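You operate a simulated robot arm through the tools that you are given. There is no shell and no other tool.

The job below is to be done with a simulated two-armed robot. You get a single attempt, and the scene is never put back.

Task
Clear the green block off the rail and clamp the carriage at the width ticket's mark.
Fine: the block goes on the edge of the grey stand; leave the other rolls and controls as they are. Set down upright: green block.

The check looks at the end state, three seconds after you hand in, the way a careful person would. Anything else that was tipped, shoved, dropped, spilled or broken makes it a failure.

Robot
Two 6-joint arms with fingered hands on one trunk that stands fixed in place. Base frame: the origin is at the foot of the trunk, x ahead of it, y to its left, z up. Units: mm, degrees, N and s.
The left shoulder is at [20, 157, 829], the right one opposite. Each reaches about 892 mm from its shoulder. Payload 4.1 kg a hand.
The tool frame of a hand sits at the grasp point between the pads (the TCP): z along the fingers, y along the line on which they close. The tips reach 33 mm beyond it. The gripper opens to 112 mm; its body begins 39 mm behind the TCP. The gripper is a hand of 4 fingers: y runs from the thumb to the fingers, the wrist lies at [-16, -118, -200] in the tool frame, and closing takes about 1.5 s.
Orientation is that of the tool frame in the base frame, as a unit quaternion [x, y, z, w]. With the fingers straight down and the wrist toward the robot, the tool's x, y and z point along [0, 1, 0], [1, 0, 0] and [0, 0, -1] of the base frame.

Tools
- The arms move only by the tool step_arm. It takes "left_increments", "right_increments" or both (then of equal length, played together; a hand with none holds still); each is one flat list of numbers, 6 for each row, row after row: the shift along the tool's x, y, z in mm, then the turn, a rotation vector about the tool's x, y, z in degrees. In form: [x, y, z, ax, ay, az, x, y, z, ax, ay, az, ...]. A call has 1 to 20 rows; each row is the pose to reach, as a shift and turn from the pose commanded when the call began, along the tool's axes at that moment. "left_gripper" and "right_gripper" are, for a hand that has rows, the closure, from 0 (fully open) to 1 (shut), set as the call begins (left out, the last holds). A row lasts 0.2 s, in which the tool goes at most 50 mm and 8.6 degrees; a call with a longer step from one row to the next is refused whole, and so is a gripper value outside its range. Where a pose cannot be reached the arm comes as near as it can. A force on the tool above 90 N (or 10 N above the force at the start of the call, whichever is more), or a blocked arm, ends the call early, and 0.2 s more pass. The fingers move at their own pace (about 72 mm/s each) and stop on an object; they squeeze with about 33 N. The grip force told is the motor's: it shows also when the fingers shut on nothing. Time passes only in rows, and 0.2 s behind the last, so rows that repeat a pose let the fingers close. It gives the time, the measured TCP pose, the force on the tool (base axes), the opening and the grip force at its end, in the units of the frame above (readings bear some noise), with the torque about the TCP (base axes, N m) and any sound that the robot's microphone picked up.
- Cameras (640 x 400 px; columns grow to the right, rows downward): "scene" is now at [55.8, 24.1, 1457.7]; the picture's right is [0.39, -0.92, 0.00], its down [-0.66, -0.28, -0.70] and it looks along [0.64, 0.27, -0.72] (base axes); focal length 269 px, centre (320, 200). "left" rides on the left gripper at [-66, -89, -130] in its tool frame; the picture's right is [-0.79, -0.29, 0.54], its down [0.55, -0.71, 0.44] and it looks along [0.26, 0.64, 0.72] (tool axes); focal length 247 px, centre (320, 200). "right" rides on the right gripper at [66, -89, -130] in its tool frame; the picture's right is [-0.79, 0.29, -0.54], its down [-0.55, -0.71, 0.44] and it looks along [-0.26, 0.64, 0.72] (tool axes); focal length 247 px, centre (320, 200). There is no depth. A picture from a camera that has moved, and an enlarged one, comes with that camera's place and axes in the base frame and with its lens. The place of the scene camera against the robot may be out by one fixed shift of up to 18 mm in any direction.
- camera(camera): a new picture of that camera. The clock stands still meanwhile.
- finger_targets(index, middle, ring, thumb_bend, thumb_turn, hand): sets how far each is bent, from 0 (flat) to 1 (curled in); at 0.3 the hand is open as for a grip, at 0.7 the pads meet at the TCP. One left out holds its place. A second passes; each finger stops where it meets its share of the squeeze, and holds until it gets a number again. A gripper value or a shape takes the hand back. It gives what a move gives, with no picture; readings hold the bend of each and the force on the fingers (four entries, about 0 where the hand has none), thumb and palm. thumb_turn goes from beside the hand (0) to across from the fingers (1), as for a grip.
- grasp_type(shape, hand): the hand has 4 fingers and takes this shape, open, in about a second: jaw (thumb against the fingers, like two jaws); tri (thumb and two fingers); tip (a fingertip pinch); poke (one finger out to press); point (the index stretched); flat (the hand flat); cup (the hand cupped); fist (a fist). The gripper value then closes the fingers along that shape, each until it touches; the sizes above hold for jaw. It gives what a move gives, with no picture.
- turn_head(pan, tilt): turns the head with the scene camera to pan (to the left, within 86 degrees either way) and tilt (down, from -29 to 69), counted from straight ahead of the robot. It gives what a move gives.
- enlarge(camera, box): a new picture of the part [left, top, right, bottom] of that camera's present view, enlarged. The clock stands still meanwhile.
- hand_in(): hands the job in; it is judged then, once.

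Places have to be worked out from the pictures, the camera data and where the tool is seen. Open the grippers and draw the arms clear of the work before you hand the job in, unless the task says otherwise.

The tools are called after "Call:" by a JSON object that holds its "method" and its "body". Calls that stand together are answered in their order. step_arm: Moves the arms, as the interface text tells. Its arguments: {"type":"object","properties":{"left_increments":{"type":"array","items":{"type":"number"}},"left_gripper":{"type":"number"},"right_increments":{"type":"array","items":{"type":"number"}},"right_gripper":{"type":"number"}},"required":[]} The other tools are called the same way: grasp_type (shape, hand) gives the hand a shape; finger_targets (index, middle, ring, thumb_bend, thumb_turn, hand) moves the fingers one by one; turn_head (pan, tilt) turns the head that bears the scene camera; camera (camera) takes a picture; enlarge (camera, box) takes an enlarged picture of a part of a camera's view; hand_in () hands the job in.

At the start:

```text
t: 0.0
left_tool_pos: [462.3, 236.2, 1148.8]
left_tool_rot: [0.707, 0.707, 0.0, 0.0]
left_ft_force: [0.1, -0.2, 0.2]
left_wrist_torque: [0.02, -0.03, -0.03]
left_grip_width: 111.4
left_grip_force: 0.1
left_shape: jaw
left_bend: [0.3, 0.3, 0.3, 0.3, 0.98]
left_finger forces: [0.0, 0.0, 0.1, 0.1, 0.0, 0.0]
right_tool_pos: [531.6, -206.0, 1104.7]
right_tool_rot: [0.707, 0.707, -0.001, 0.0]
right_ft_force: [-0.6, 0.5, 0.7]
right_wrist_torque: [-0.01, 0.01, -0.01]
right_grip_width: 111.6
right_grip_force: 0.1
right_shape: jaw
right_bend: [0.3, 0.3, 0.3, 0.3, 0.98]
right_finger forces: [0.0, 0.0, 0.0, 0.0, 0.0, 0.0]
head pan, tilt (commanded): [22.6, 45.7]
```

scene: 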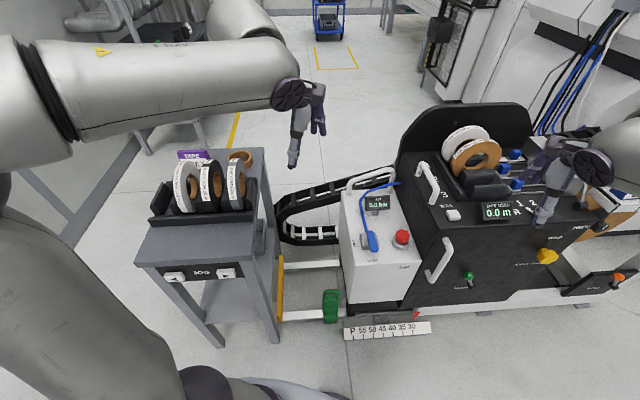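
right: 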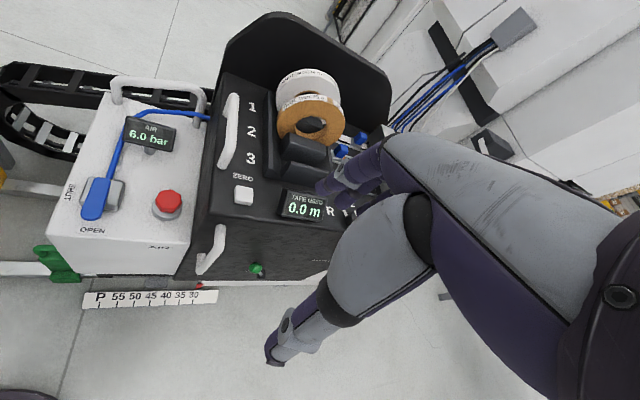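
left: 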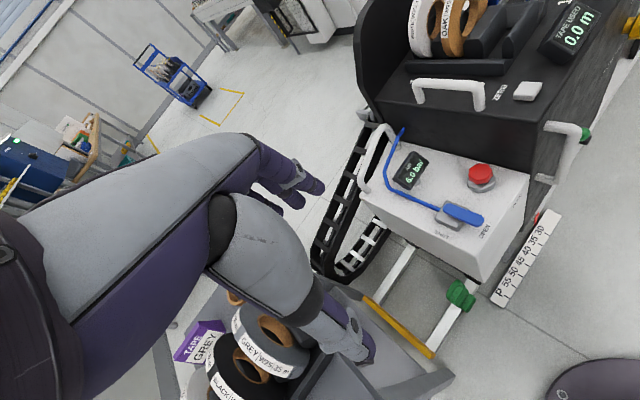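

I begin by looking closer at the scene: the green block on the rail, the scale, the carriage and the clamp lever.

Call:
{"method": "enlarge", "body": {"camera": "scene", "box": [240, 240, 440, 365]}}

Call:
{"method": "enlarge", "body": {"camera": "scene", "box": [420, 150, 640, 310]}}

Call:
{"method": "enlarge", "body": {"camera": "scene", "box": [120, 130, 300, 300]}}

Call:
{"method": "enlarge", "body": {"camera": "right", "box": [20, 200, 280, 360]}}

Call:
{"method": "enlarge", "body": {"camera": "left", "box": [360, 180, 600, 330]}}

```text
3.20 times, centred on (340, 302) of scene
camera zoom: at [55.8, 24.1, 1457.7], right [0.39, -0.92, 0.0], down [-0.66, -0.28, -0.7], along [0.64, 0.27, -0.72], focal length 861 px, centre (256, -128)
```

zoom: 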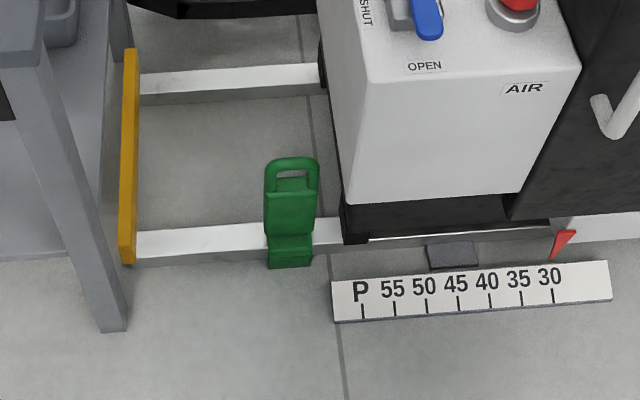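

```text
2.50 times, centred on (530, 230) of scene
camera zoom: at [55.8, 24.1, 1457.7], right [0.39, -0.92, 0.0], down [-0.66, -0.28, -0.7], along [0.64, 0.27, -0.72], focal length 672 px, centre (-205, 125)
```

zoom: 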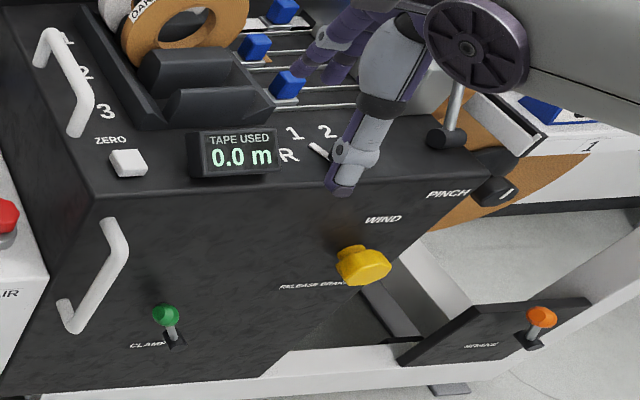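

```text
2.35 times, centred on (210, 215) of scene
camera zoom: at [55.8, 24.1, 1457.7], right [0.39, -0.92, 0.0], down [-0.66, -0.28, -0.7], along [0.64, 0.27, -0.72], focal length 633 px, centre (579, 165)
```

zoom: 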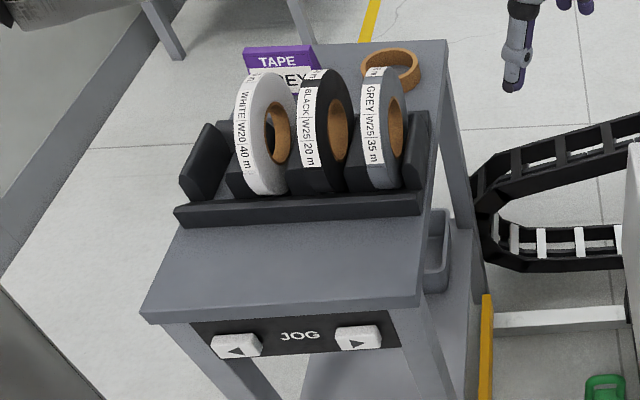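

```text
2.46 times, centred on (150, 280) of right
camera zoom: at [440.8, -139.8, 1234.6], right [0.29, -0.79, 0.54], down [-0.71, -0.55, -0.44], along [0.64, -0.26, -0.72], focal length 608 px, centre (738, 3)
```

zoom: 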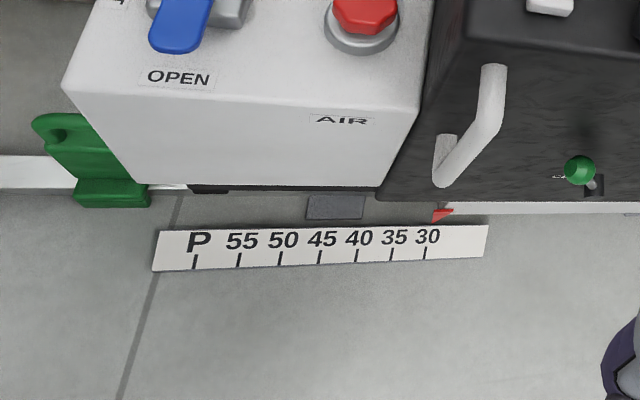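

```text
2.67 times, centred on (480, 255) of left
camera zoom: at [373.9, 169.7, 1278.8], right [-0.29, -0.79, -0.54], down [-0.71, 0.55, -0.44], along [0.64, 0.26, -0.72], focal length 659 px, centre (-107, 53)
```

zoom: 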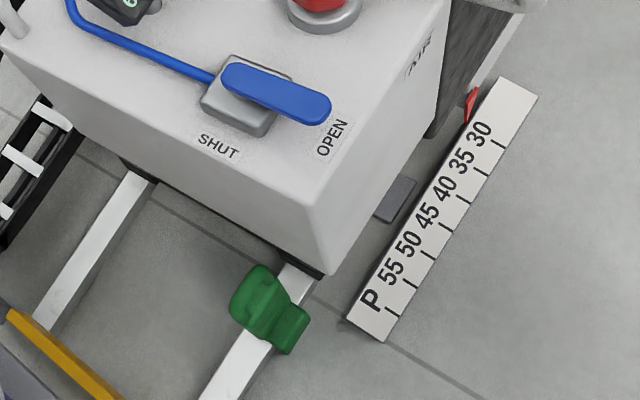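

The carriage pointer stands near 30 and there is a green CLAMP lever, handles, and JOG buttons on the stand. I need to find the width ticket and read the other labels, so I look around with the head.

Call:
{"method": "turn_head", "body": {"pan": -20, "tilt": 45}}

Call:
{"method": "camera", "body": {"camera": "scene"}}

Call:
{"method": "enlarge", "body": {"camera": "right", "box": [200, 40, 420, 200]}}

Call:
{"method": "enlarge", "body": {"camera": "right", "box": [180, 160, 400, 320]}}

Call:
{"method": "enlarge", "body": {"camera": "left", "box": [350, 0, 640, 180]}}

Call:
{"method": "enlarge", "body": {"camera": "left", "box": [150, 270, 450, 400]}}

```text
t: 1.1
left_tool_pos: [463.4, 235.9, 1149.3]
left_tool_rot: [0.707, 0.707, 0.0, 0.0]
left_ft_force: [0.4, -0.1, 0.2]
left_wrist_torque: [-0.03, -0.02, -0.01]
left_grip_width: 111.7
left_grip_force: 0.0
left_shape: jaw
left_bend: [0.3, 0.3, 0.3, 0.3, 0.98]
left_finger forces: [0.0, 0.1, 0.1, 0.0, 0.1, 0.0]
right_tool_pos: [531.4, -205.8, 1103.8]
right_tool_rot: [0.707, 0.708, 0.0, 0.0]
right_ft_force: [-0.2, -0.5, 0.3]
right_wrist_torque: [0.04, 0.0, 0.03]
right_grip_width: 111.7
right_grip_force: 0.0
right_shape: jaw
right_bend: [0.3, 0.3, 0.3, 0.3, 0.98]
right_finger forces: [0.0, 0.0, 0.0, 0.0, 0.0, 0.1]
head pan, tilt (commanded): [-20.0, 45.0]
```

```text
taken
camera scene: at [57.7, -34.7, 1458.8], right [-0.34, -0.94, 0.0], down [-0.66, 0.24, -0.71], along [0.66, -0.24, -0.71], focal length 269 px, centre (320, 200)
```

scene: 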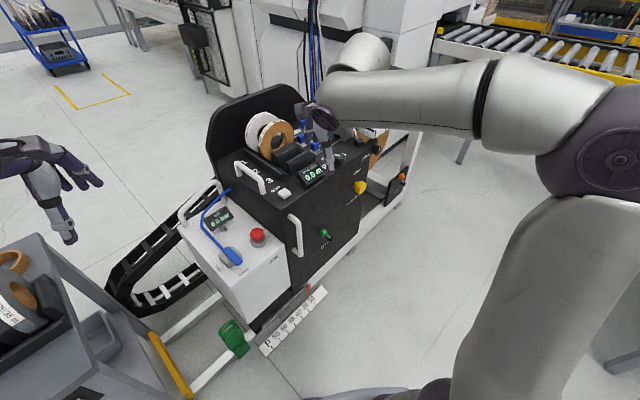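

```text
2.50 times, centred on (310, 120) of right
camera zoom: at [440.9, -139.8, 1234.6], right [0.29, -0.79, 0.54], down [-0.71, -0.55, -0.44], along [0.64, -0.26, -0.72], focal length 617 px, centre (345, 400)
```

zoom: 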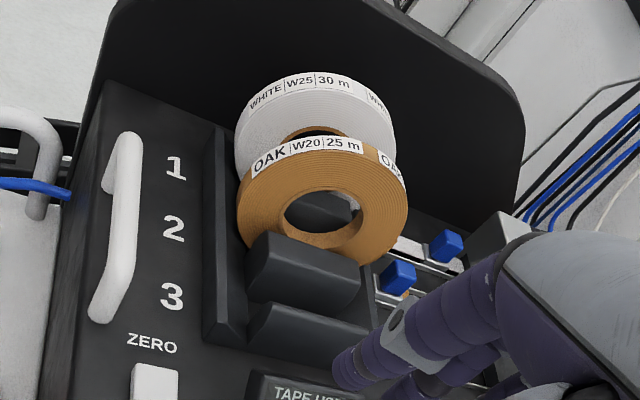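

```text
2.50 times, centred on (290, 240) of right
camera zoom: at [440.9, -139.8, 1234.6], right [0.29, -0.79, 0.54], down [-0.71, -0.55, -0.44], along [0.64, -0.26, -0.72], focal length 617 px, centre (395, 100)
```

zoom: 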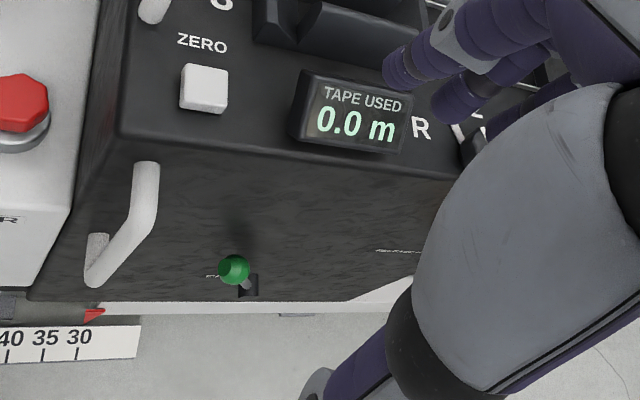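

```text
2.21 times, centred on (495, 90) of left
camera zoom: at [373.9, 169.7, 1278.8], right [-0.29, -0.79, -0.54], down [-0.71, 0.55, -0.44], along [0.64, 0.26, -0.72], focal length 545 px, centre (-66, 443)
```

zoom: 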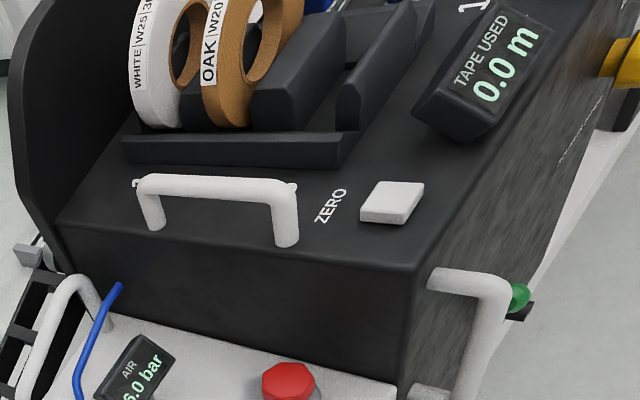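

```text
2.13 times, centred on (300, 335) of left
camera zoom: at [373.9, 169.7, 1278.8], right [-0.29, -0.79, -0.54], down [-0.71, 0.55, -0.44], along [0.64, 0.26, -0.72], focal length 527 px, centre (363, -88)
```

zoom: 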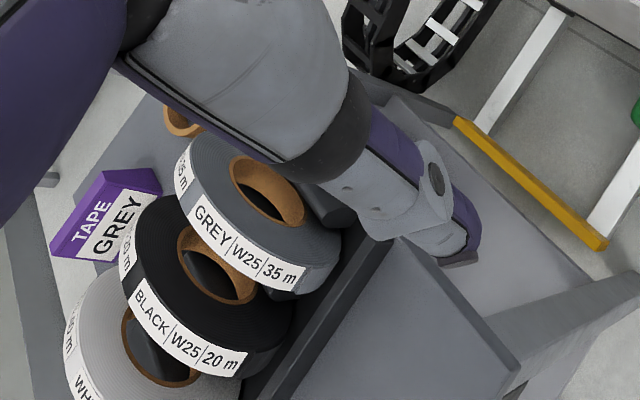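

The purple ticket names the tape (GREY); the width ticket must be another. I zoom into the machine's right end and look further right.

Call:
{"method": "enlarge", "body": {"camera": "scene", "box": [290, 100, 430, 220]}}

Call:
{"method": "enlarge", "body": {"camera": "scene", "box": [0, 0, 320, 200]}}

Call:
{"method": "enlarge", "body": {"camera": "scene", "box": [180, 200, 420, 350]}}

Call:
{"method": "turn_head", "body": {"pan": -60, "tilt": 40}}

Call:
{"method": "camera", "body": {"camera": "scene"}}

```text
3.33 times, centred on (360, 160) of scene
camera zoom: at [57.7, -34.7, 1458.8], right [-0.34, -0.94, 0.0], down [-0.66, 0.24, -0.71], along [0.66, -0.24, -0.71], focal length 896 px, centre (187, 333)
```

zoom: 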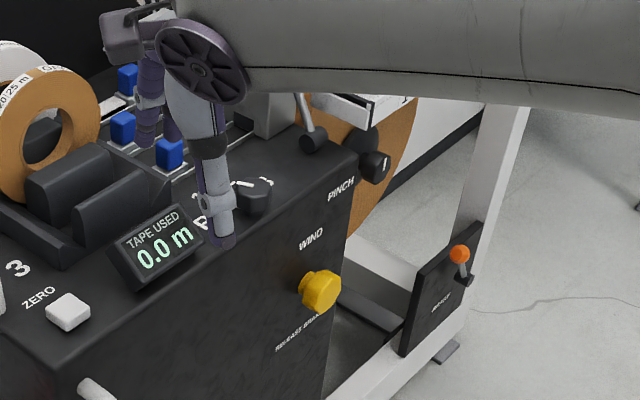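

```text
2.00 times, centred on (160, 100) of scene
camera zoom: at [57.7, -34.7, 1458.8], right [-0.34, -0.94, 0.0], down [-0.66, 0.24, -0.71], along [0.66, -0.24, -0.71], focal length 538 px, centre (640, 400)
```

zoom: 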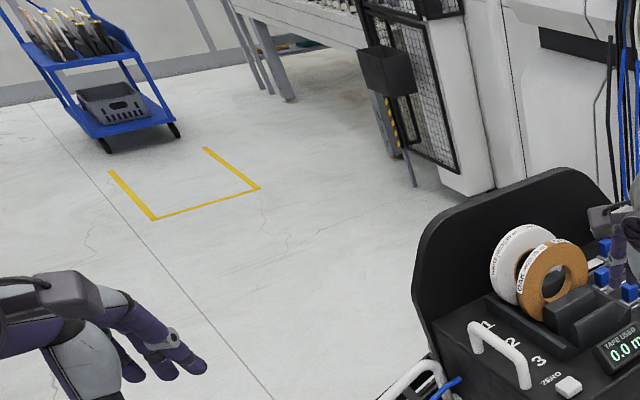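

```text
2.67 times, centred on (300, 275) of scene
camera zoom: at [57.7, -34.7, 1458.8], right [-0.34, -0.94, 0.0], down [-0.66, 0.24, -0.71], along [0.66, -0.24, -0.71], focal length 717 px, centre (373, 0)
```

zoom: 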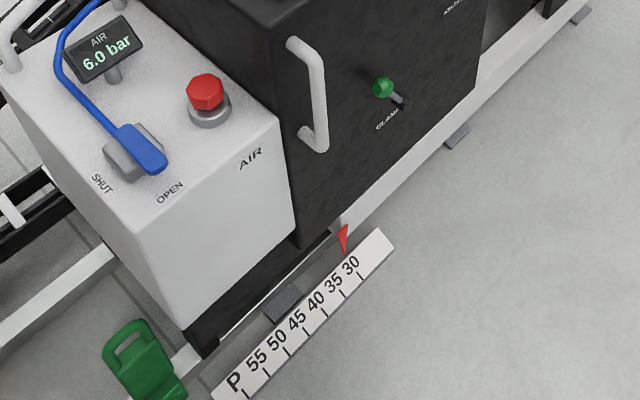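

```text
t: 2.2
left_tool_pos: [463.4, 236.1, 1149.1]
left_tool_rot: [0.707, 0.707, 0.0, -0.001]
left_ft_force: [0.5, 0.7, 0.8]
left_wrist_torque: [0.0, -0.02, -0.02]
left_grip_width: 111.6
left_grip_force: 0.0
left_shape: jaw
left_bend: [0.3, 0.3, 0.3, 0.3, 0.98]
left_finger forces: [0.0, 0.0, 0.0, 0.0, 0.0, 0.1]
right_tool_pos: [531.6, -205.1, 1103.7]
right_tool_rot: [0.707, 0.707, 0.0, -0.001]
right_ft_force: [0.6, 0.5, -0.1]
right_wrist_torque: [0.01, -0.01, 0.0]
right_grip_width: 111.5
right_grip_force: 0.1
right_shape: jaw
right_bend: [0.3, 0.3, 0.3, 0.3, 0.98]
right_finger forces: [0.1, 0.0, 0.1, 0.0, 0.1, 0.1]
head pan, tilt (commanded): [-60.0, 40.0]
```

```text
taken
camera scene: at [23.9, -80.6, 1466.0], right [-0.87, -0.5, 0.0], down [-0.32, 0.56, -0.77], along [0.38, -0.66, -0.64], focal length 269 px, centre (320, 200)
```

scene: 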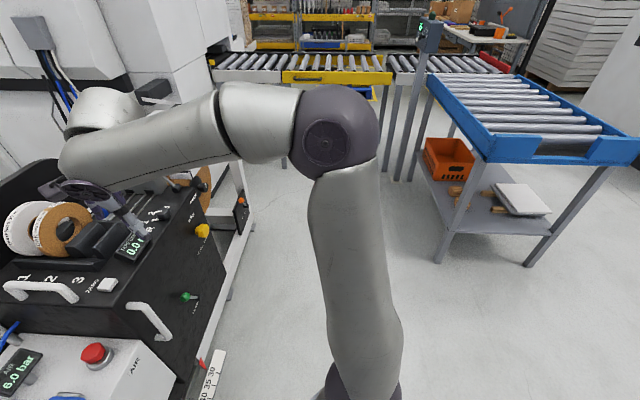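

The right arm hides part of the machine's far end. I check the left side too, then lift the right arm out of the way.

Call:
{"method": "enlarge", "body": {"camera": "scene", "box": [120, 140, 280, 260]}}

Call:
{"method": "turn_head", "body": {"pan": 60, "tilt": 45}}

Call:
{"method": "camera", "body": {"camera": "scene"}}

Call:
{"method": "turn_head", "body": {"pan": 0, "tilt": 15}}

Call:
{"method": "camera", "body": {"camera": "scene"}}

```text
3.33 times, centred on (200, 200) of scene
camera zoom: at [23.9, -80.6, 1466.0], right [-0.87, -0.5, 0.0], down [-0.32, 0.56, -0.77], along [0.38, -0.66, -0.64], focal length 896 px, centre (720, 200)
```

zoom: 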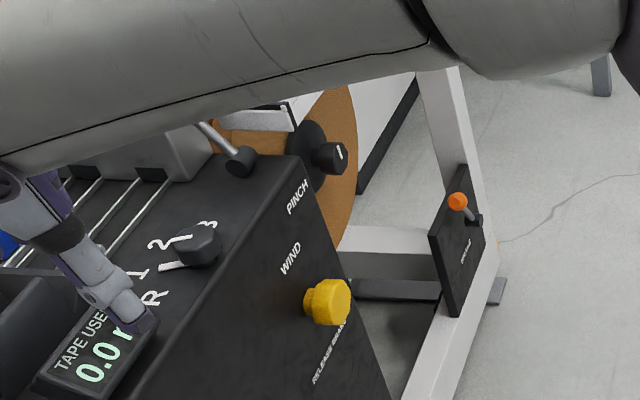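

```text
t: 4.2
left_tool_pos: [462.8, 236.5, 1149.2]
left_tool_rot: [0.707, 0.707, 0.0, 0.0]
left_ft_force: [0.5, -0.6, -0.6]
left_wrist_torque: [-0.03, 0.01, 0.03]
left_grip_width: 111.6
left_grip_force: 0.0
left_shape: jaw
left_bend: [0.3, 0.3, 0.3, 0.3, 0.98]
left_finger forces: [0.0, 0.0, 0.0, 0.0, 0.1, 0.0]
right_tool_pos: [531.4, -206.6, 1104.7]
right_tool_rot: [0.707, 0.707, 0.001, 0.0]
right_ft_force: [0.2, -0.3, -0.2]
right_wrist_torque: [0.0, 0.01, 0.04]
right_grip_width: 111.3
right_grip_force: 0.1
right_shape: jaw
right_bend: [0.3, 0.3, 0.3, 0.3, 0.98]
right_finger forces: [0.0, 0.0, 0.0, 0.0, 0.0, 0.0]
head pan, tilt (commanded): [60.0, 45.0]
```

```text
taken
camera scene: at [22.0, 63.4, 1458.8], right [0.87, -0.5, 0.0], down [-0.35, -0.61, -0.71], along [0.35, 0.61, -0.71], focal length 269 px, centre (320, 200)
```

scene: 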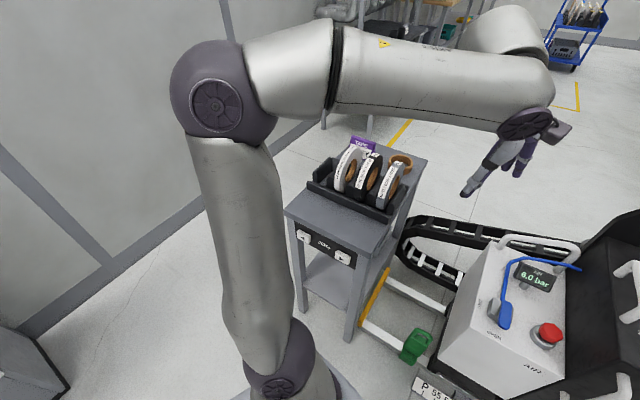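

```text
t: 5.5
left_tool_pos: [462.9, 235.9, 1148.3]
left_tool_rot: [0.707, 0.708, 0.0, 0.0]
left_ft_force: [-0.2, 0.2, 0.5]
left_wrist_torque: [0.02, 0.0, 0.02]
left_grip_width: 111.6
left_grip_force: 0.0
left_shape: jaw
left_bend: [0.3, 0.3, 0.3, 0.3, 0.98]
left_finger forces: [0.0, 0.0, 0.0, 0.1, 0.0, 0.0]
right_tool_pos: [532.1, -204.1, 1104.0]
right_tool_rot: [0.707, 0.707, 0.0, 0.001]
right_ft_force: [-0.3, -0.7, -0.4]
right_wrist_torque: [0.02, -0.04, 0.01]
right_grip_width: 111.6
right_grip_force: 0.1
right_shape: jaw
right_bend: [0.3, 0.3, 0.3, 0.3, 0.98]
right_finger forces: [0.0, 0.0, 0.0, 0.0, 0.0, 0.0]
head pan, tilt (commanded): [0.0, 15.0]
```

```text
taken
camera scene: at [74.7, -6.9, 1505.6], right [0.0, -1.0, 0.0], down [-0.26, 0.0, -0.97], along [0.97, 0.0, -0.26], focal length 269 px, centre (320, 200)
```

scene: 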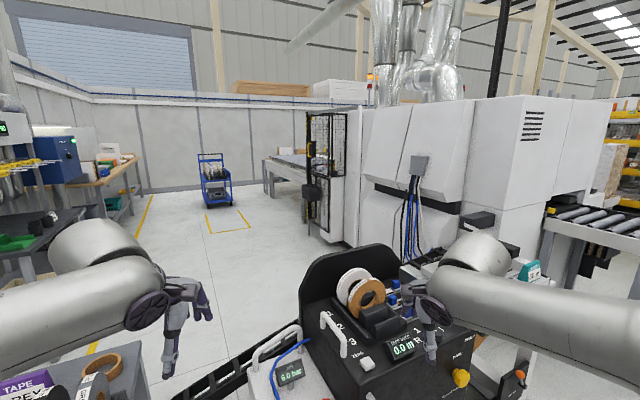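

There is a teal tag with a white face at about (530,270) behind the right arm; I enlarge it.

Call:
{"method": "enlarge", "body": {"camera": "scene", "box": [480, 220, 580, 300]}}

Call:
{"method": "enlarge", "body": {"camera": "scene", "box": [380, 220, 580, 400]}}

```text
5.00 times, centred on (530, 260) of scene
camera zoom: at [74.7, -6.9, 1505.6], right [0.0, -1.0, 0.0], down [-0.26, 0.0, -0.97], along [0.97, 0.0, -0.26], focal length 1345 px, centre (-730, -100)
```

zoom: 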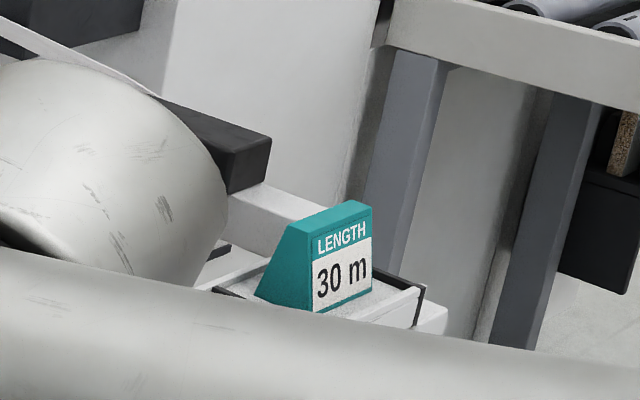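

```text
2.22 times, centred on (480, 310) of scene
camera zoom: at [74.7, -6.9, 1505.6], right [0.0, -1.0, 0.0], down [-0.26, 0.0, -0.97], along [0.97, 0.0, -0.26], focal length 598 px, centre (-36, -44)
```

zoom: 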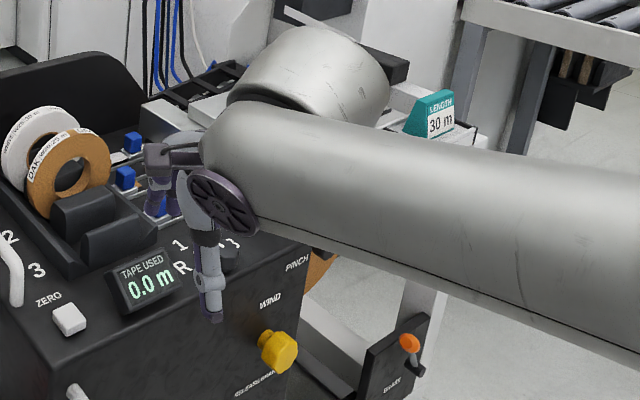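

That one reads LENGTH 30 m, so a WIDTH ticket should stand nearby, hidden by the arm. I draw the right arm back and to the right to uncover the area.

Call:
{"method": "step_arm", "body": {"right_increments": [-30, -40, 0, 0, 0, 0, -60, -80, 0, 0, 0, 0, -90, -120, 0, 0, 0, 0, -120, -160, 0, 0, 0, 0, -150, -200, 0, 0, 0, 0, -180, -240, 0, 0, 0, 0]}}

Call:
{"method": "camera", "body": {"camera": "scene"}}

Call:
{"method": "camera", "body": {"camera": "right"}}

```text
t: 6.9
left_tool_pos: [462.5, 236.5, 1148.7]
left_tool_rot: [0.707, 0.707, -0.001, 0.001]
left_ft_force: [-0.3, -0.9, -0.5]
left_wrist_torque: [0.01, 0.02, -0.01]
left_grip_width: 111.7
left_grip_force: 0.1
left_shape: jaw
left_bend: [0.3, 0.3, 0.3, 0.3, 0.98]
left_finger forces: [0.1, 0.0, 0.1, 0.1, 0.0, 0.0]
right_tool_pos: [290.3, -385.1, 1103.6]
right_tool_rot: [0.707, 0.707, 0.0, 0.0]
right_ft_force: [0.3, 0.0, -1.1]
right_wrist_torque: [0.03, 0.04, 0.01]
right_grip_width: 112.0
right_grip_force: 0.1
right_shape: jaw
right_bend: [0.3, 0.3, 0.3, 0.3, 0.98]
right_finger forces: [0.0, 0.0, 0.1, 0.0, 0.0, 0.0]
head pan, tilt (commanded): [0.0, 15.0]
```

```text
taken
camera scene: at [75.1, -7.0, 1505.6], right [0.0, -1.0, 0.0], down [-0.26, 0.0, -0.97], along [0.97, 0.0, -0.26], focal length 269 px, centre (320, 200)
```

scene: 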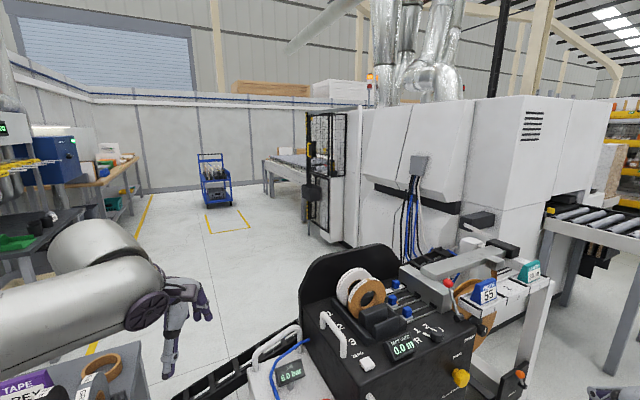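

```text
taken
camera right: at [199.7, -319.4, 1234.0], right [0.29, -0.79, 0.54], down [-0.71, -0.55, -0.44], along [0.64, -0.26, -0.72], focal length 247 px, centre (320, 200)
```

right: 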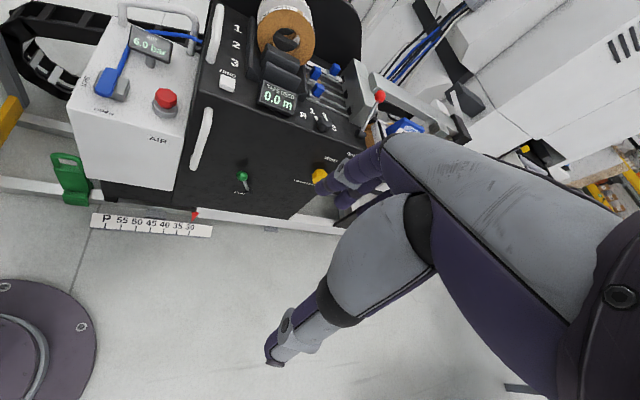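

A blue ticket now shows at about (485,292). I enlarge it.

Call:
{"method": "enlarge", "body": {"camera": "scene", "box": [455, 250, 555, 320]}}

Call:
{"method": "enlarge", "body": {"camera": "scene", "box": [280, 230, 560, 400]}}

Call:
{"method": "turn_head", "body": {"pan": 5, "tilt": 50}}

Call:
{"method": "camera", "body": {"camera": "scene"}}

```text
5.71 times, centred on (505, 285) of scene
camera zoom: at [75.1, -7.0, 1505.6], right [0.0, -1.0, 0.0], down [-0.26, 0.0, -0.97], along [0.97, 0.0, -0.26], focal length 1537 px, centre (-737, -286)
```

zoom: 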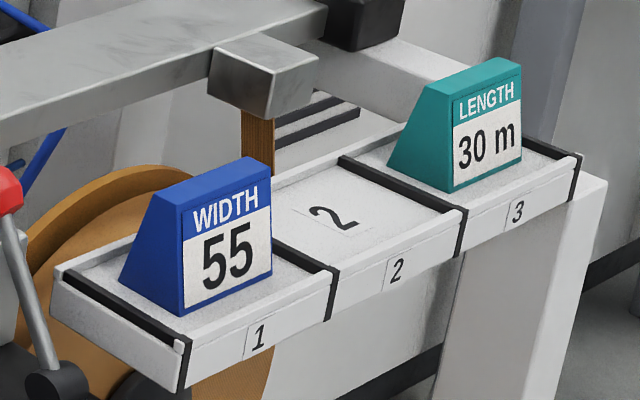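

```text
2.29 times, centred on (420, 315) of scene
camera zoom: at [75.1, -7.0, 1505.6], right [0.0, -1.0, 0.0], down [-0.26, 0.0, -0.97], along [0.97, 0.0, -0.26], focal length 615 px, centre (91, -63)
```

zoom: 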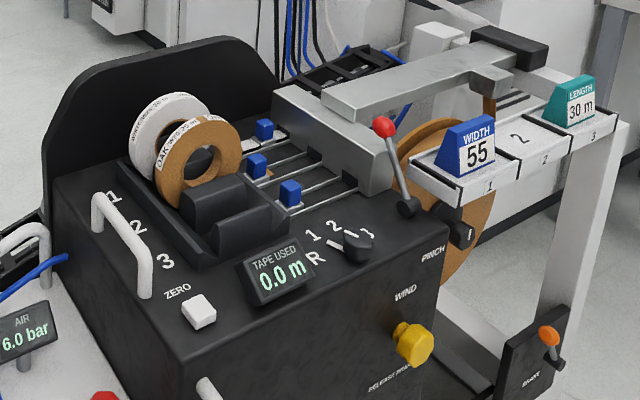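

```text
t: 7.9
left_tool_pos: [462.7, 235.5, 1148.9]
left_tool_rot: [0.707, 0.707, 0.0, 0.0]
left_ft_force: [-0.1, -0.5, -0.3]
left_wrist_torque: [-0.01, 0.03, 0.01]
left_grip_width: 111.6
left_grip_force: 0.1
left_shape: jaw
left_bend: [0.3, 0.3, 0.3, 0.3, 0.98]
left_finger forces: [0.1, 0.1, 0.0, 0.0, 0.0, 0.0]
right_tool_pos: [290.7, -384.5, 1103.5]
right_tool_rot: [0.707, 0.707, 0.0, 0.0]
right_ft_force: [-0.9, 0.4, -0.2]
right_wrist_torque: [0.0, -0.01, 0.03]
right_grip_width: 111.9
right_grip_force: 0.0
right_shape: jaw
right_bend: [0.3, 0.3, 0.3, 0.3, 0.98]
right_finger forces: [0.0, 0.0, 0.1, 0.0, 0.1, 0.0]
head pan, tilt (commanded): [5.0, 50.0]
```

```text
taken
camera scene: at [58.1, -0.3, 1451.9], right [0.09, -1.0, 0.0], down [-0.76, -0.07, -0.64], along [0.64, 0.06, -0.77], focal length 269 px, centre (320, 200)
```

scene: 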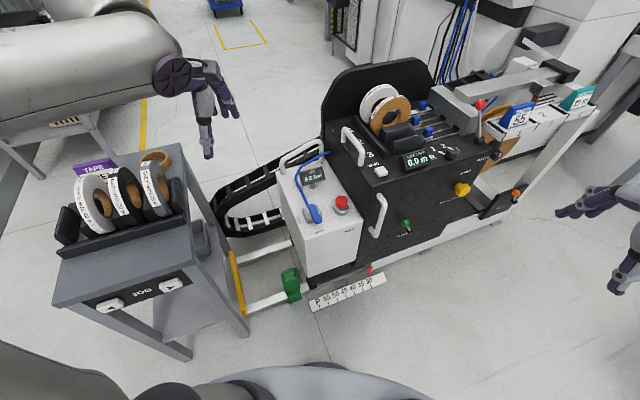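

The WIDTH ticket reads 55, so the carriage (pointer now near 30) must travel toward the stand to the 55 mark, past where the green block sits. I look closer at the clamp lever, the labels and the handles.

Call:
{"method": "enlarge", "body": {"camera": "scene", "box": [360, 170, 540, 280]}}

Call:
{"method": "enlarge", "body": {"camera": "scene", "box": [220, 230, 400, 330]}}

Call:
{"method": "enlarge", "body": {"camera": "scene", "box": [40, 130, 260, 330]}}

Call:
{"method": "enlarge", "body": {"camera": "right", "box": [160, 100, 380, 240]}}

```text
3.56 times, centred on (450, 225) of scene
camera zoom: at [58.1, -0.3, 1451.9], right [0.09, -1.0, 0.0], down [-0.76, -0.07, -0.64], along [0.64, 0.06, -0.77], focal length 956 px, centre (-142, 111)
```

zoom: 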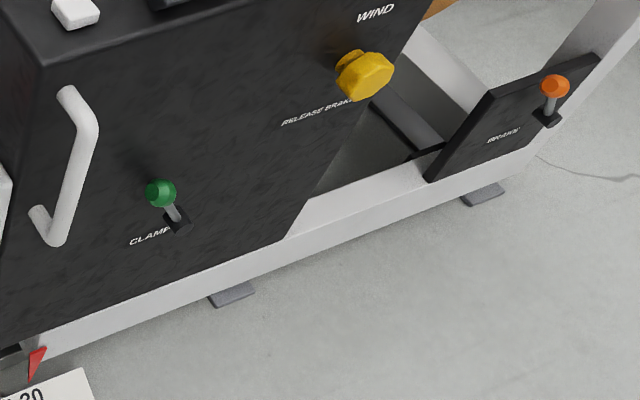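

```text
3.56 times, centred on (310, 280) of scene
camera zoom: at [58.1, -0.3, 1451.9], right [0.09, -1.0, 0.0], down [-0.76, -0.07, -0.64], along [0.64, 0.06, -0.77], focal length 956 px, centre (356, -84)
```

zoom: 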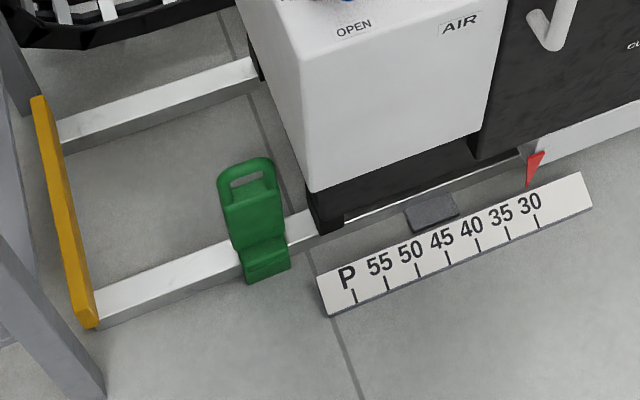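

```text
2.00 times, centred on (150, 230) of scene
camera zoom: at [58.1, -0.3, 1451.9], right [0.09, -1.0, 0.0], down [-0.76, -0.07, -0.64], along [0.64, 0.06, -0.77], focal length 538 px, centre (660, 140)
```

zoom: 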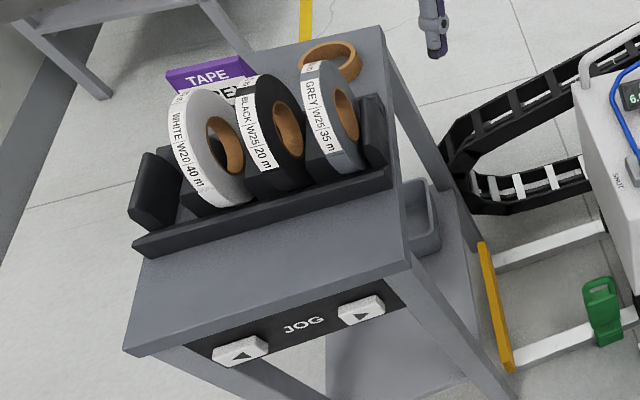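

```text
2.86 times, centred on (270, 170) of right
camera zoom: at [200.2, -319.2, 1234.2], right [0.29, -0.79, 0.54], down [-0.71, -0.55, -0.44], along [0.64, -0.26, -0.72], focal length 706 px, centre (463, 286)
```

zoom: 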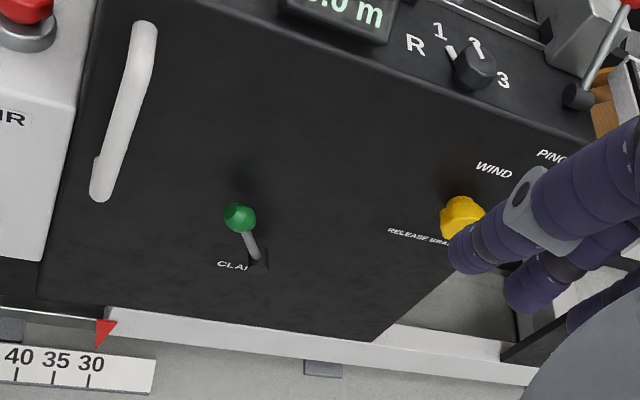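

The ticket says 55. Marks are about 50 mm apart along a rail turned ~25° from y. I lower the left hand in the gap between the stand and the carriage to view the green block from nearer.

Call:
{"method": "step_arm", "body": {"left_increments": [-17, -7, 0, 0, 0, 0, -34, -14, 30, 0, 0, 0, -51, -21, 70, 0, 0, 0, -68, -28, 110, 0, 0, 0, -85, -33, 150, 0, 0, 0, -85, -33, 195, 0, 0, 0, -85, -33, 240, 0, 0, 0, -85, -33, 285, 0, 0, 0, -85, -33, 330, 0, 0, 0, -85, -33, 375, 0, 0, 0, -85, -33, 420, 0, 0, 0]}}

Call:
{"method": "camera", "body": {"camera": "left"}}

Call:
{"method": "camera", "body": {"camera": "scene"}}

```text
t: 10.3
left_tool_pos: [433.2, 145.8, 731.8]
left_tool_rot: [0.705, 0.71, 0.001, -0.003]
left_ft_force: [-0.7, 0.2, 0.2]
left_wrist_torque: [0.01, -0.03, 0.0]
left_grip_width: 111.7
left_grip_force: 0.2
left_shape: jaw
left_bend: [0.3, 0.3, 0.3, 0.3, 0.98]
left_finger forces: [0.0, 0.1, 0.0, 0.0, 0.1, 0.0]
left hand out of reach, approached as far as the arm can: row 8, 9, 11
right_tool_pos: [291.0, -384.8, 1103.6]
right_tool_rot: [0.707, 0.707, -0.001, 0.0]
right_ft_force: [1.2, 0.0, 0.6]
right_wrist_torque: [0.0, -0.05, -0.04]
right_grip_width: 111.9
right_grip_force: 0.0
right_shape: jaw
right_bend: [0.3, 0.3, 0.3, 0.3, 0.98]
right_finger forces: [0.1, 0.1, 0.0, 0.1, 0.0, 0.0]
head pan, tilt (commanded): [5.0, 50.0]
```

```text
taken
camera left: at [344.6, 78.4, 861.0], right [-0.28, -0.79, -0.54], down [-0.71, 0.55, -0.43], along [0.64, 0.27, -0.72], focal length 247 px, centre (320, 200)
```

left: 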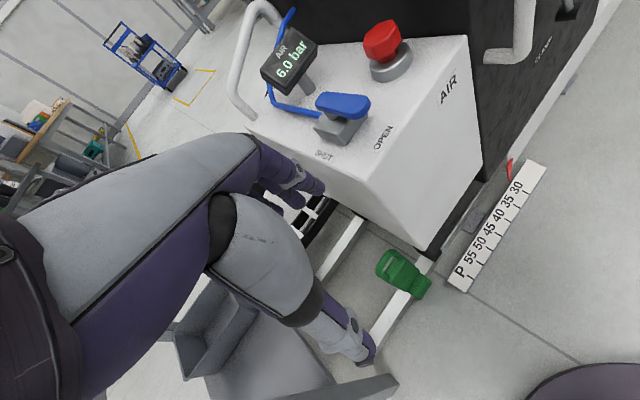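

```text
taken
camera scene: at [57.7, -0.1, 1451.9], right [0.09, -1.0, 0.0], down [-0.76, -0.07, -0.64], along [0.64, 0.06, -0.77], focal length 269 px, centre (320, 200)
```

scene: 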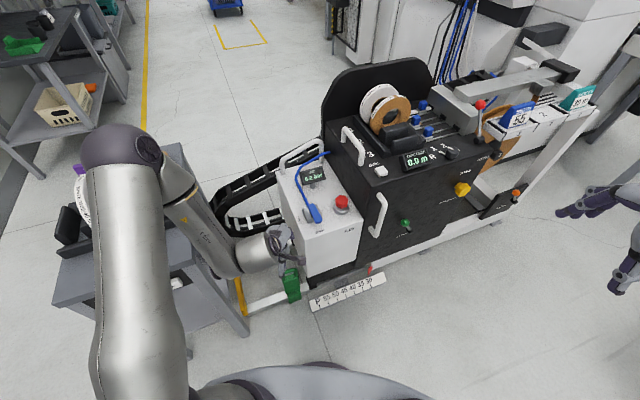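

The arm folds too tightly there (row 8-11 not fully reached), but the view is good. I enlarge the block and the AIR box edge from this pose.

Call:
{"method": "enlarge", "body": {"camera": "left", "box": [330, 200, 490, 330]}}

Call:
{"method": "enlarge", "body": {"camera": "scene", "box": [200, 130, 400, 330]}}

```text
3.08 times, centred on (410, 265) of left
camera zoom: at [344.6, 78.4, 861.0], right [-0.28, -0.79, -0.54], down [-0.71, 0.55, -0.43], along [0.64, 0.27, -0.72], focal length 760 px, centre (43, 0)
```

zoom: 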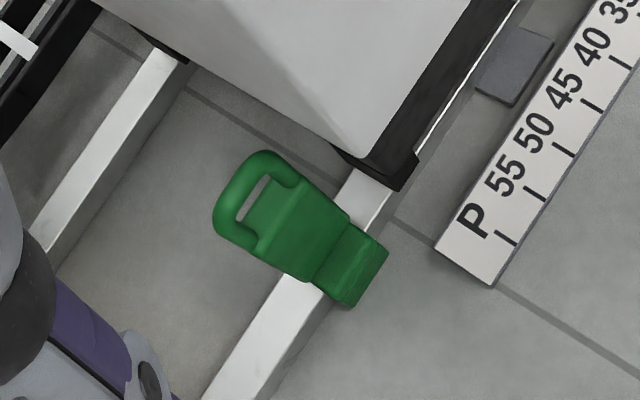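

```text
2.00 times, centred on (300, 230) of scene
camera zoom: at [57.7, -0.1, 1451.9], right [0.09, -1.0, 0.0], down [-0.76, -0.07, -0.64], along [0.64, 0.06, -0.77], focal length 538 px, centre (360, 140)
```

zoom: 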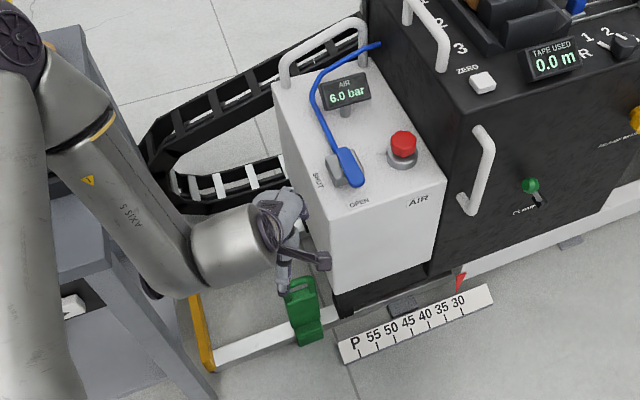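

The block is a tall plate with a loop handle standing on the front rail. I enlarge the AIR box in the left view to work out the clearances beside the block.

Call:
{"method": "enlarge", "body": {"camera": "left", "box": [230, 100, 550, 300]}}

Call:
{"method": "enlarge", "body": {"camera": "scene", "box": [260, 120, 420, 220]}}

```text
2.00 times, centred on (390, 200) of left
camera zoom: at [344.6, 78.4, 861.0], right [-0.28, -0.79, -0.54], down [-0.71, 0.55, -0.43], along [0.64, 0.27, -0.72], focal length 494 px, centre (180, 200)
```

zoom: 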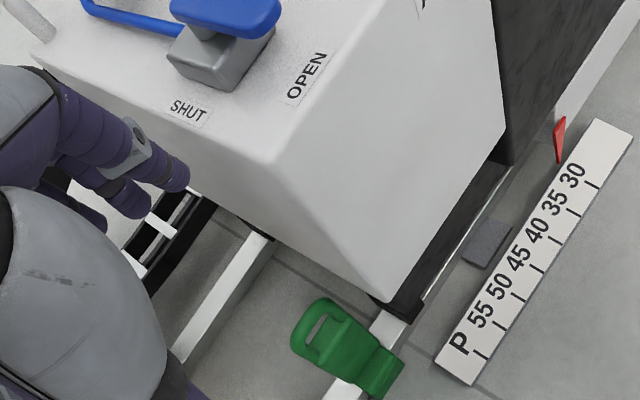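

```text
4.00 times, centred on (340, 170) of scene
camera zoom: at [57.7, -0.1, 1451.9], right [0.09, -1.0, 0.0], down [-0.76, -0.07, -0.64], along [0.64, 0.06, -0.77], focal length 1076 px, centre (240, 320)
```

zoom: 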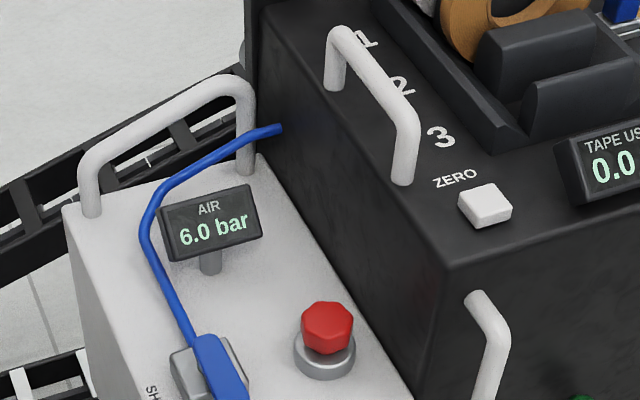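

Estimates so far: block top handle near (560,170,370), its foot near z≈10, AIR box front-left edge near (541,102) up to z≈618. I want a side view of the block's base before lifting it, so I bring the right hand's camera low in front of the machine.

Call:
{"method": "step_arm", "body": {"right_increments": [20, 40, 10, 0, 0, 0, 40, 80, 30, 0, 0, 0, 55, 120, 60, 0, 0, 0, 70, 160, 90, 0, 0, 0, 85, 200, 120, 0, 0, 0, 85, 209, 168, 0, 0, 0, 85, 209, 216, 0, 0, 0, 85, 209, 264, -3.4, 2.61, -7.18, 85, 209, 312, -6.8, 5.22, -14.36, 85, 209, 360, -10.2, 7.83, -21.54, 85, 209, 408, -13.6, 10.44, -28.72, 85, 209, 456, -17, 13.05, -35.9, 85, 209, 504, -20.4, 15.66, -43.08, 111.4, 196.1, 540.3, -23.8, 18.27, -50.26, 137.9, 183.3, 576.6, -27.2, 20.88, -57.44, 164.3, 170.4, 612.9, -30.6, 23.49, -64.62, 190.7, 157.6, 649.1, -34, 26.1, -71.8, 217.1, 144.7, 685.4, -34, 26.1, -71.8, 243.6, 131.9, 721.7, -34, 26.1, -71.8, 270, 119, 758, -34, 26.1, -71.8]}}

Call:
{"method": "camera", "body": {"camera": "right"}}

Call:
{"method": "camera", "body": {"camera": "scene"}}

```text
refused: row 3 steps farther than a row can; nothing moved
```

```text
taken
camera right: at [199.6, -319.2, 1234.3], right [0.29, -0.79, 0.54], down [-0.71, -0.55, -0.44], along [0.64, -0.26, -0.72], focal length 247 px, centre (320, 200)
```

right: 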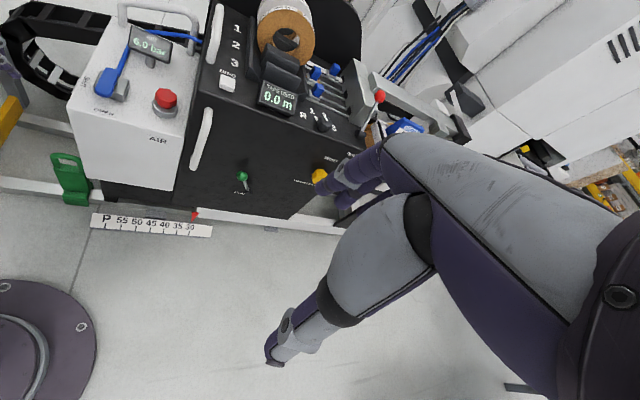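

```text
taken
camera scene: at [57.7, -0.1, 1451.9], right [0.09, -1.0, 0.0], down [-0.76, -0.07, -0.64], along [0.64, 0.06, -0.77], focal length 269 px, centre (320, 200)
```

scene: 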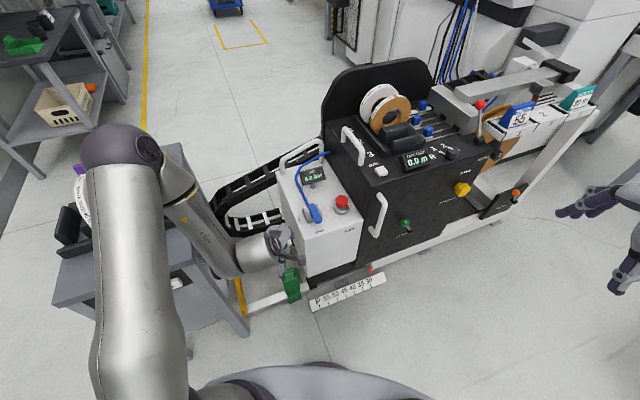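

The call was refused because one step was slightly over 50 mm. I resend with smaller first steps.

Call:
{"method": "step_arm", "body": {"right_increments": [18, 42, 0, 0, 0, 0, 36, 84, 10, 0, 0, 0, 54, 126, 25, 0, 0, 0, 70, 167, 45, 0, 0, 0, 85, 205, 70, 0, 0, 0, 85, 209, 118, 0, 0, 0, 85, 209, 166, 0, 0, 0, 85, 209, 214, -3.4, 2.61, -7.18, 85, 209, 262, -6.8, 5.22, -14.36, 85, 209, 310, -10.2, 7.83, -21.54, 85, 209, 358, -13.6, 10.44, -28.72, 85, 209, 406, -17, 13.05, -35.9, 85, 209, 454, -20.4, 15.66, -43.08, 85, 209, 502, -23.8, 18.27, -50.26, 111.4, 196.1, 538, -27.2, 20.88, -57.44, 137.9, 183.3, 574, -30.6, 23.49, -64.62, 164.3, 170.4, 610, -34, 26.1, -71.8]}}

Call:
{"method": "camera", "body": {"camera": "right"}}

Call:
{"method": "camera", "body": {"camera": "scene"}}

```text
t: 13.9
left_tool_pos: [432.7, 146.3, 732.4]
left_tool_rot: [0.705, 0.709, 0.001, -0.004]
left_ft_force: [0.5, 0.9, 1.1]
left_wrist_torque: [0.01, 0.01, 0.0]
left_grip_width: 111.7
left_grip_force: 0.0
left_shape: jaw
left_bend: [0.3, 0.3, 0.3, 0.3, 0.98]
left_finger forces: [0.1, 0.0, 0.0, 0.1, 0.1, 0.0]
right_tool_pos: [464.5, -219.1, 499.5]
right_tool_rot: [0.121, 0.932, 0.339, 0.044]
right_ft_force: [0.5, 0.0, -0.6]
right_wrist_torque: [0.02, 0.0, -0.03]
right_grip_width: 112.0
right_grip_force: 0.0
right_shape: jaw
right_bend: [0.3, 0.3, 0.3, 0.3, 0.98]
right_finger forces: [0.0, 0.0, 0.0, 0.1, 0.1, 0.1]
right hand out of reach, approached as far as the arm can: row 8, 9, 10
head pan, tilt (commanded): [5.0, 50.0]
```

```text
taken
camera right: at [360.5, -349.4, 541.0], right [0.73, -0.33, 0.6], down [0.47, -0.4, -0.79], along [0.49, 0.86, -0.14], focal length 247 px, centre (320, 200)
```

right: 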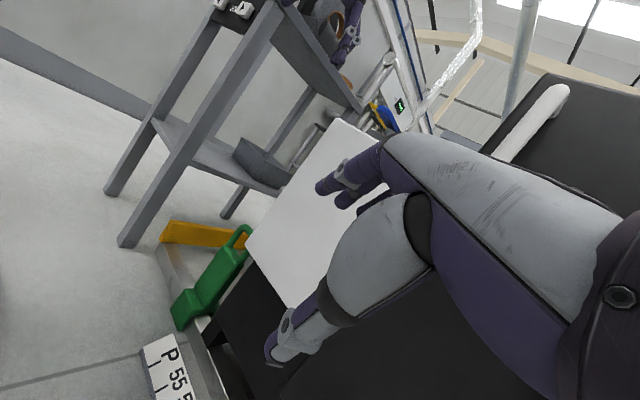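

```text
taken
camera scene: at [57.9, -0.3, 1451.9], right [0.09, -1.0, 0.0], down [-0.76, -0.07, -0.64], along [0.64, 0.06, -0.77], focal length 269 px, centre (320, 200)
```

scene: 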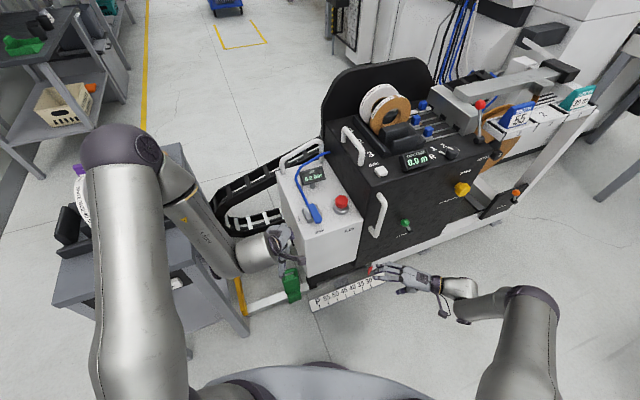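

The right camera now sees the block nearly edge-on. I enlarge it.

Call:
{"method": "enlarge", "body": {"camera": "right", "box": [120, 190, 312, 310]}}

Call:
{"method": "enlarge", "body": {"camera": "right", "box": [140, 210, 260, 340]}}

```text
3.33 times, centred on (216, 250) of right
camera zoom: at [360.5, -349.4, 541.0], right [0.73, -0.33, 0.6], down [0.47, -0.4, -0.79], along [0.49, 0.86, -0.14], focal length 823 px, centre (667, 33)
```

zoom: 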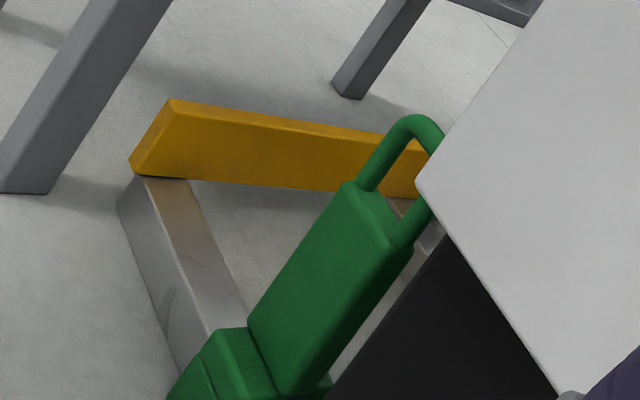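

```text
3.08 times, centred on (200, 275) of right
camera zoom: at [360.5, -349.4, 541.0], right [0.73, -0.33, 0.6], down [0.47, -0.4, -0.79], along [0.49, 0.86, -0.14], focal length 760 px, centre (689, -31)
```

zoom: 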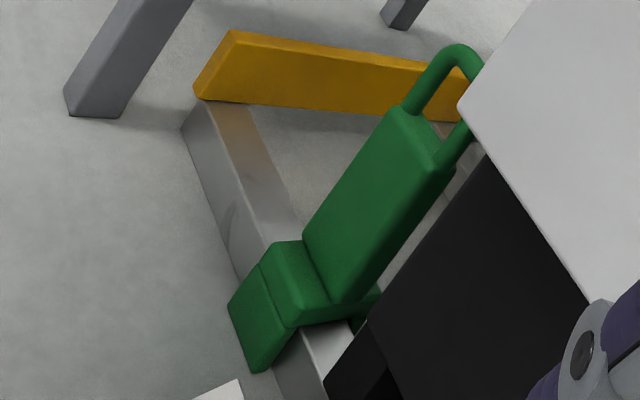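

The block is a saddle with lips over the rail (its lip bottoms at z≈4), an upright column, and a loop handle on top. I zoom further in both views to fix the handle's place.

Call:
{"method": "enlarge", "body": {"camera": "left", "box": [360, 235, 440, 310]}}

Call:
{"method": "enlarge", "body": {"camera": "right", "box": [190, 210, 270, 290]}}

Call:
{"method": "enlarge", "body": {"camera": "scene", "box": [260, 255, 340, 305]}}

```text
5.33 times, centred on (400, 272) of left
camera zoom: at [344.8, 78.1, 861.2], right [-0.29, -0.79, -0.54], down [-0.71, 0.55, -0.43], along [0.64, 0.27, -0.72], focal length 1317 px, centre (-107, -187)
```

zoom: 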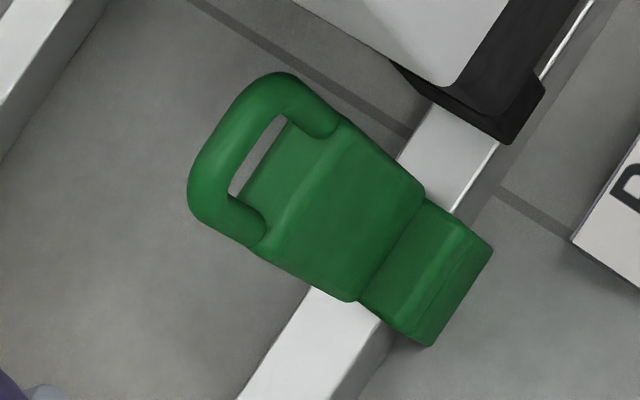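

```text
5.00 times, centred on (230, 250) of right
camera zoom: at [360.5, -349.4, 541.0], right [0.73, -0.33, 0.6], down [0.47, -0.4, -0.79], along [0.49, 0.86, -0.14], focal length 1235 px, centre (770, -50)
```

zoom: 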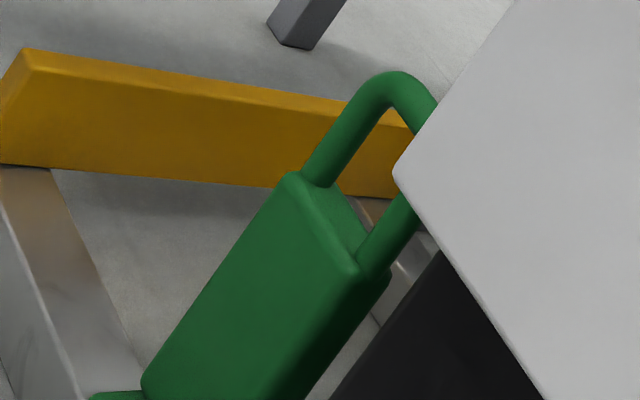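

```text
8.00 times, centred on (300, 280) of scene
camera zoom: at [57.9, -0.3, 1451.9], right [0.09, -1.0, 0.0], down [-0.76, -0.07, -0.64], along [0.64, 0.06, -0.77], focal length 2152 px, centre (480, -440)
```

zoom: 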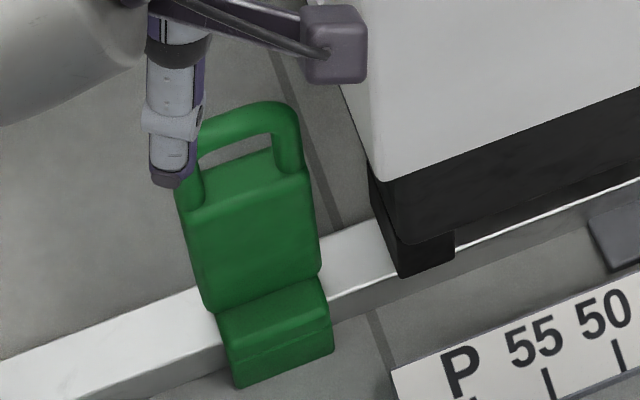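

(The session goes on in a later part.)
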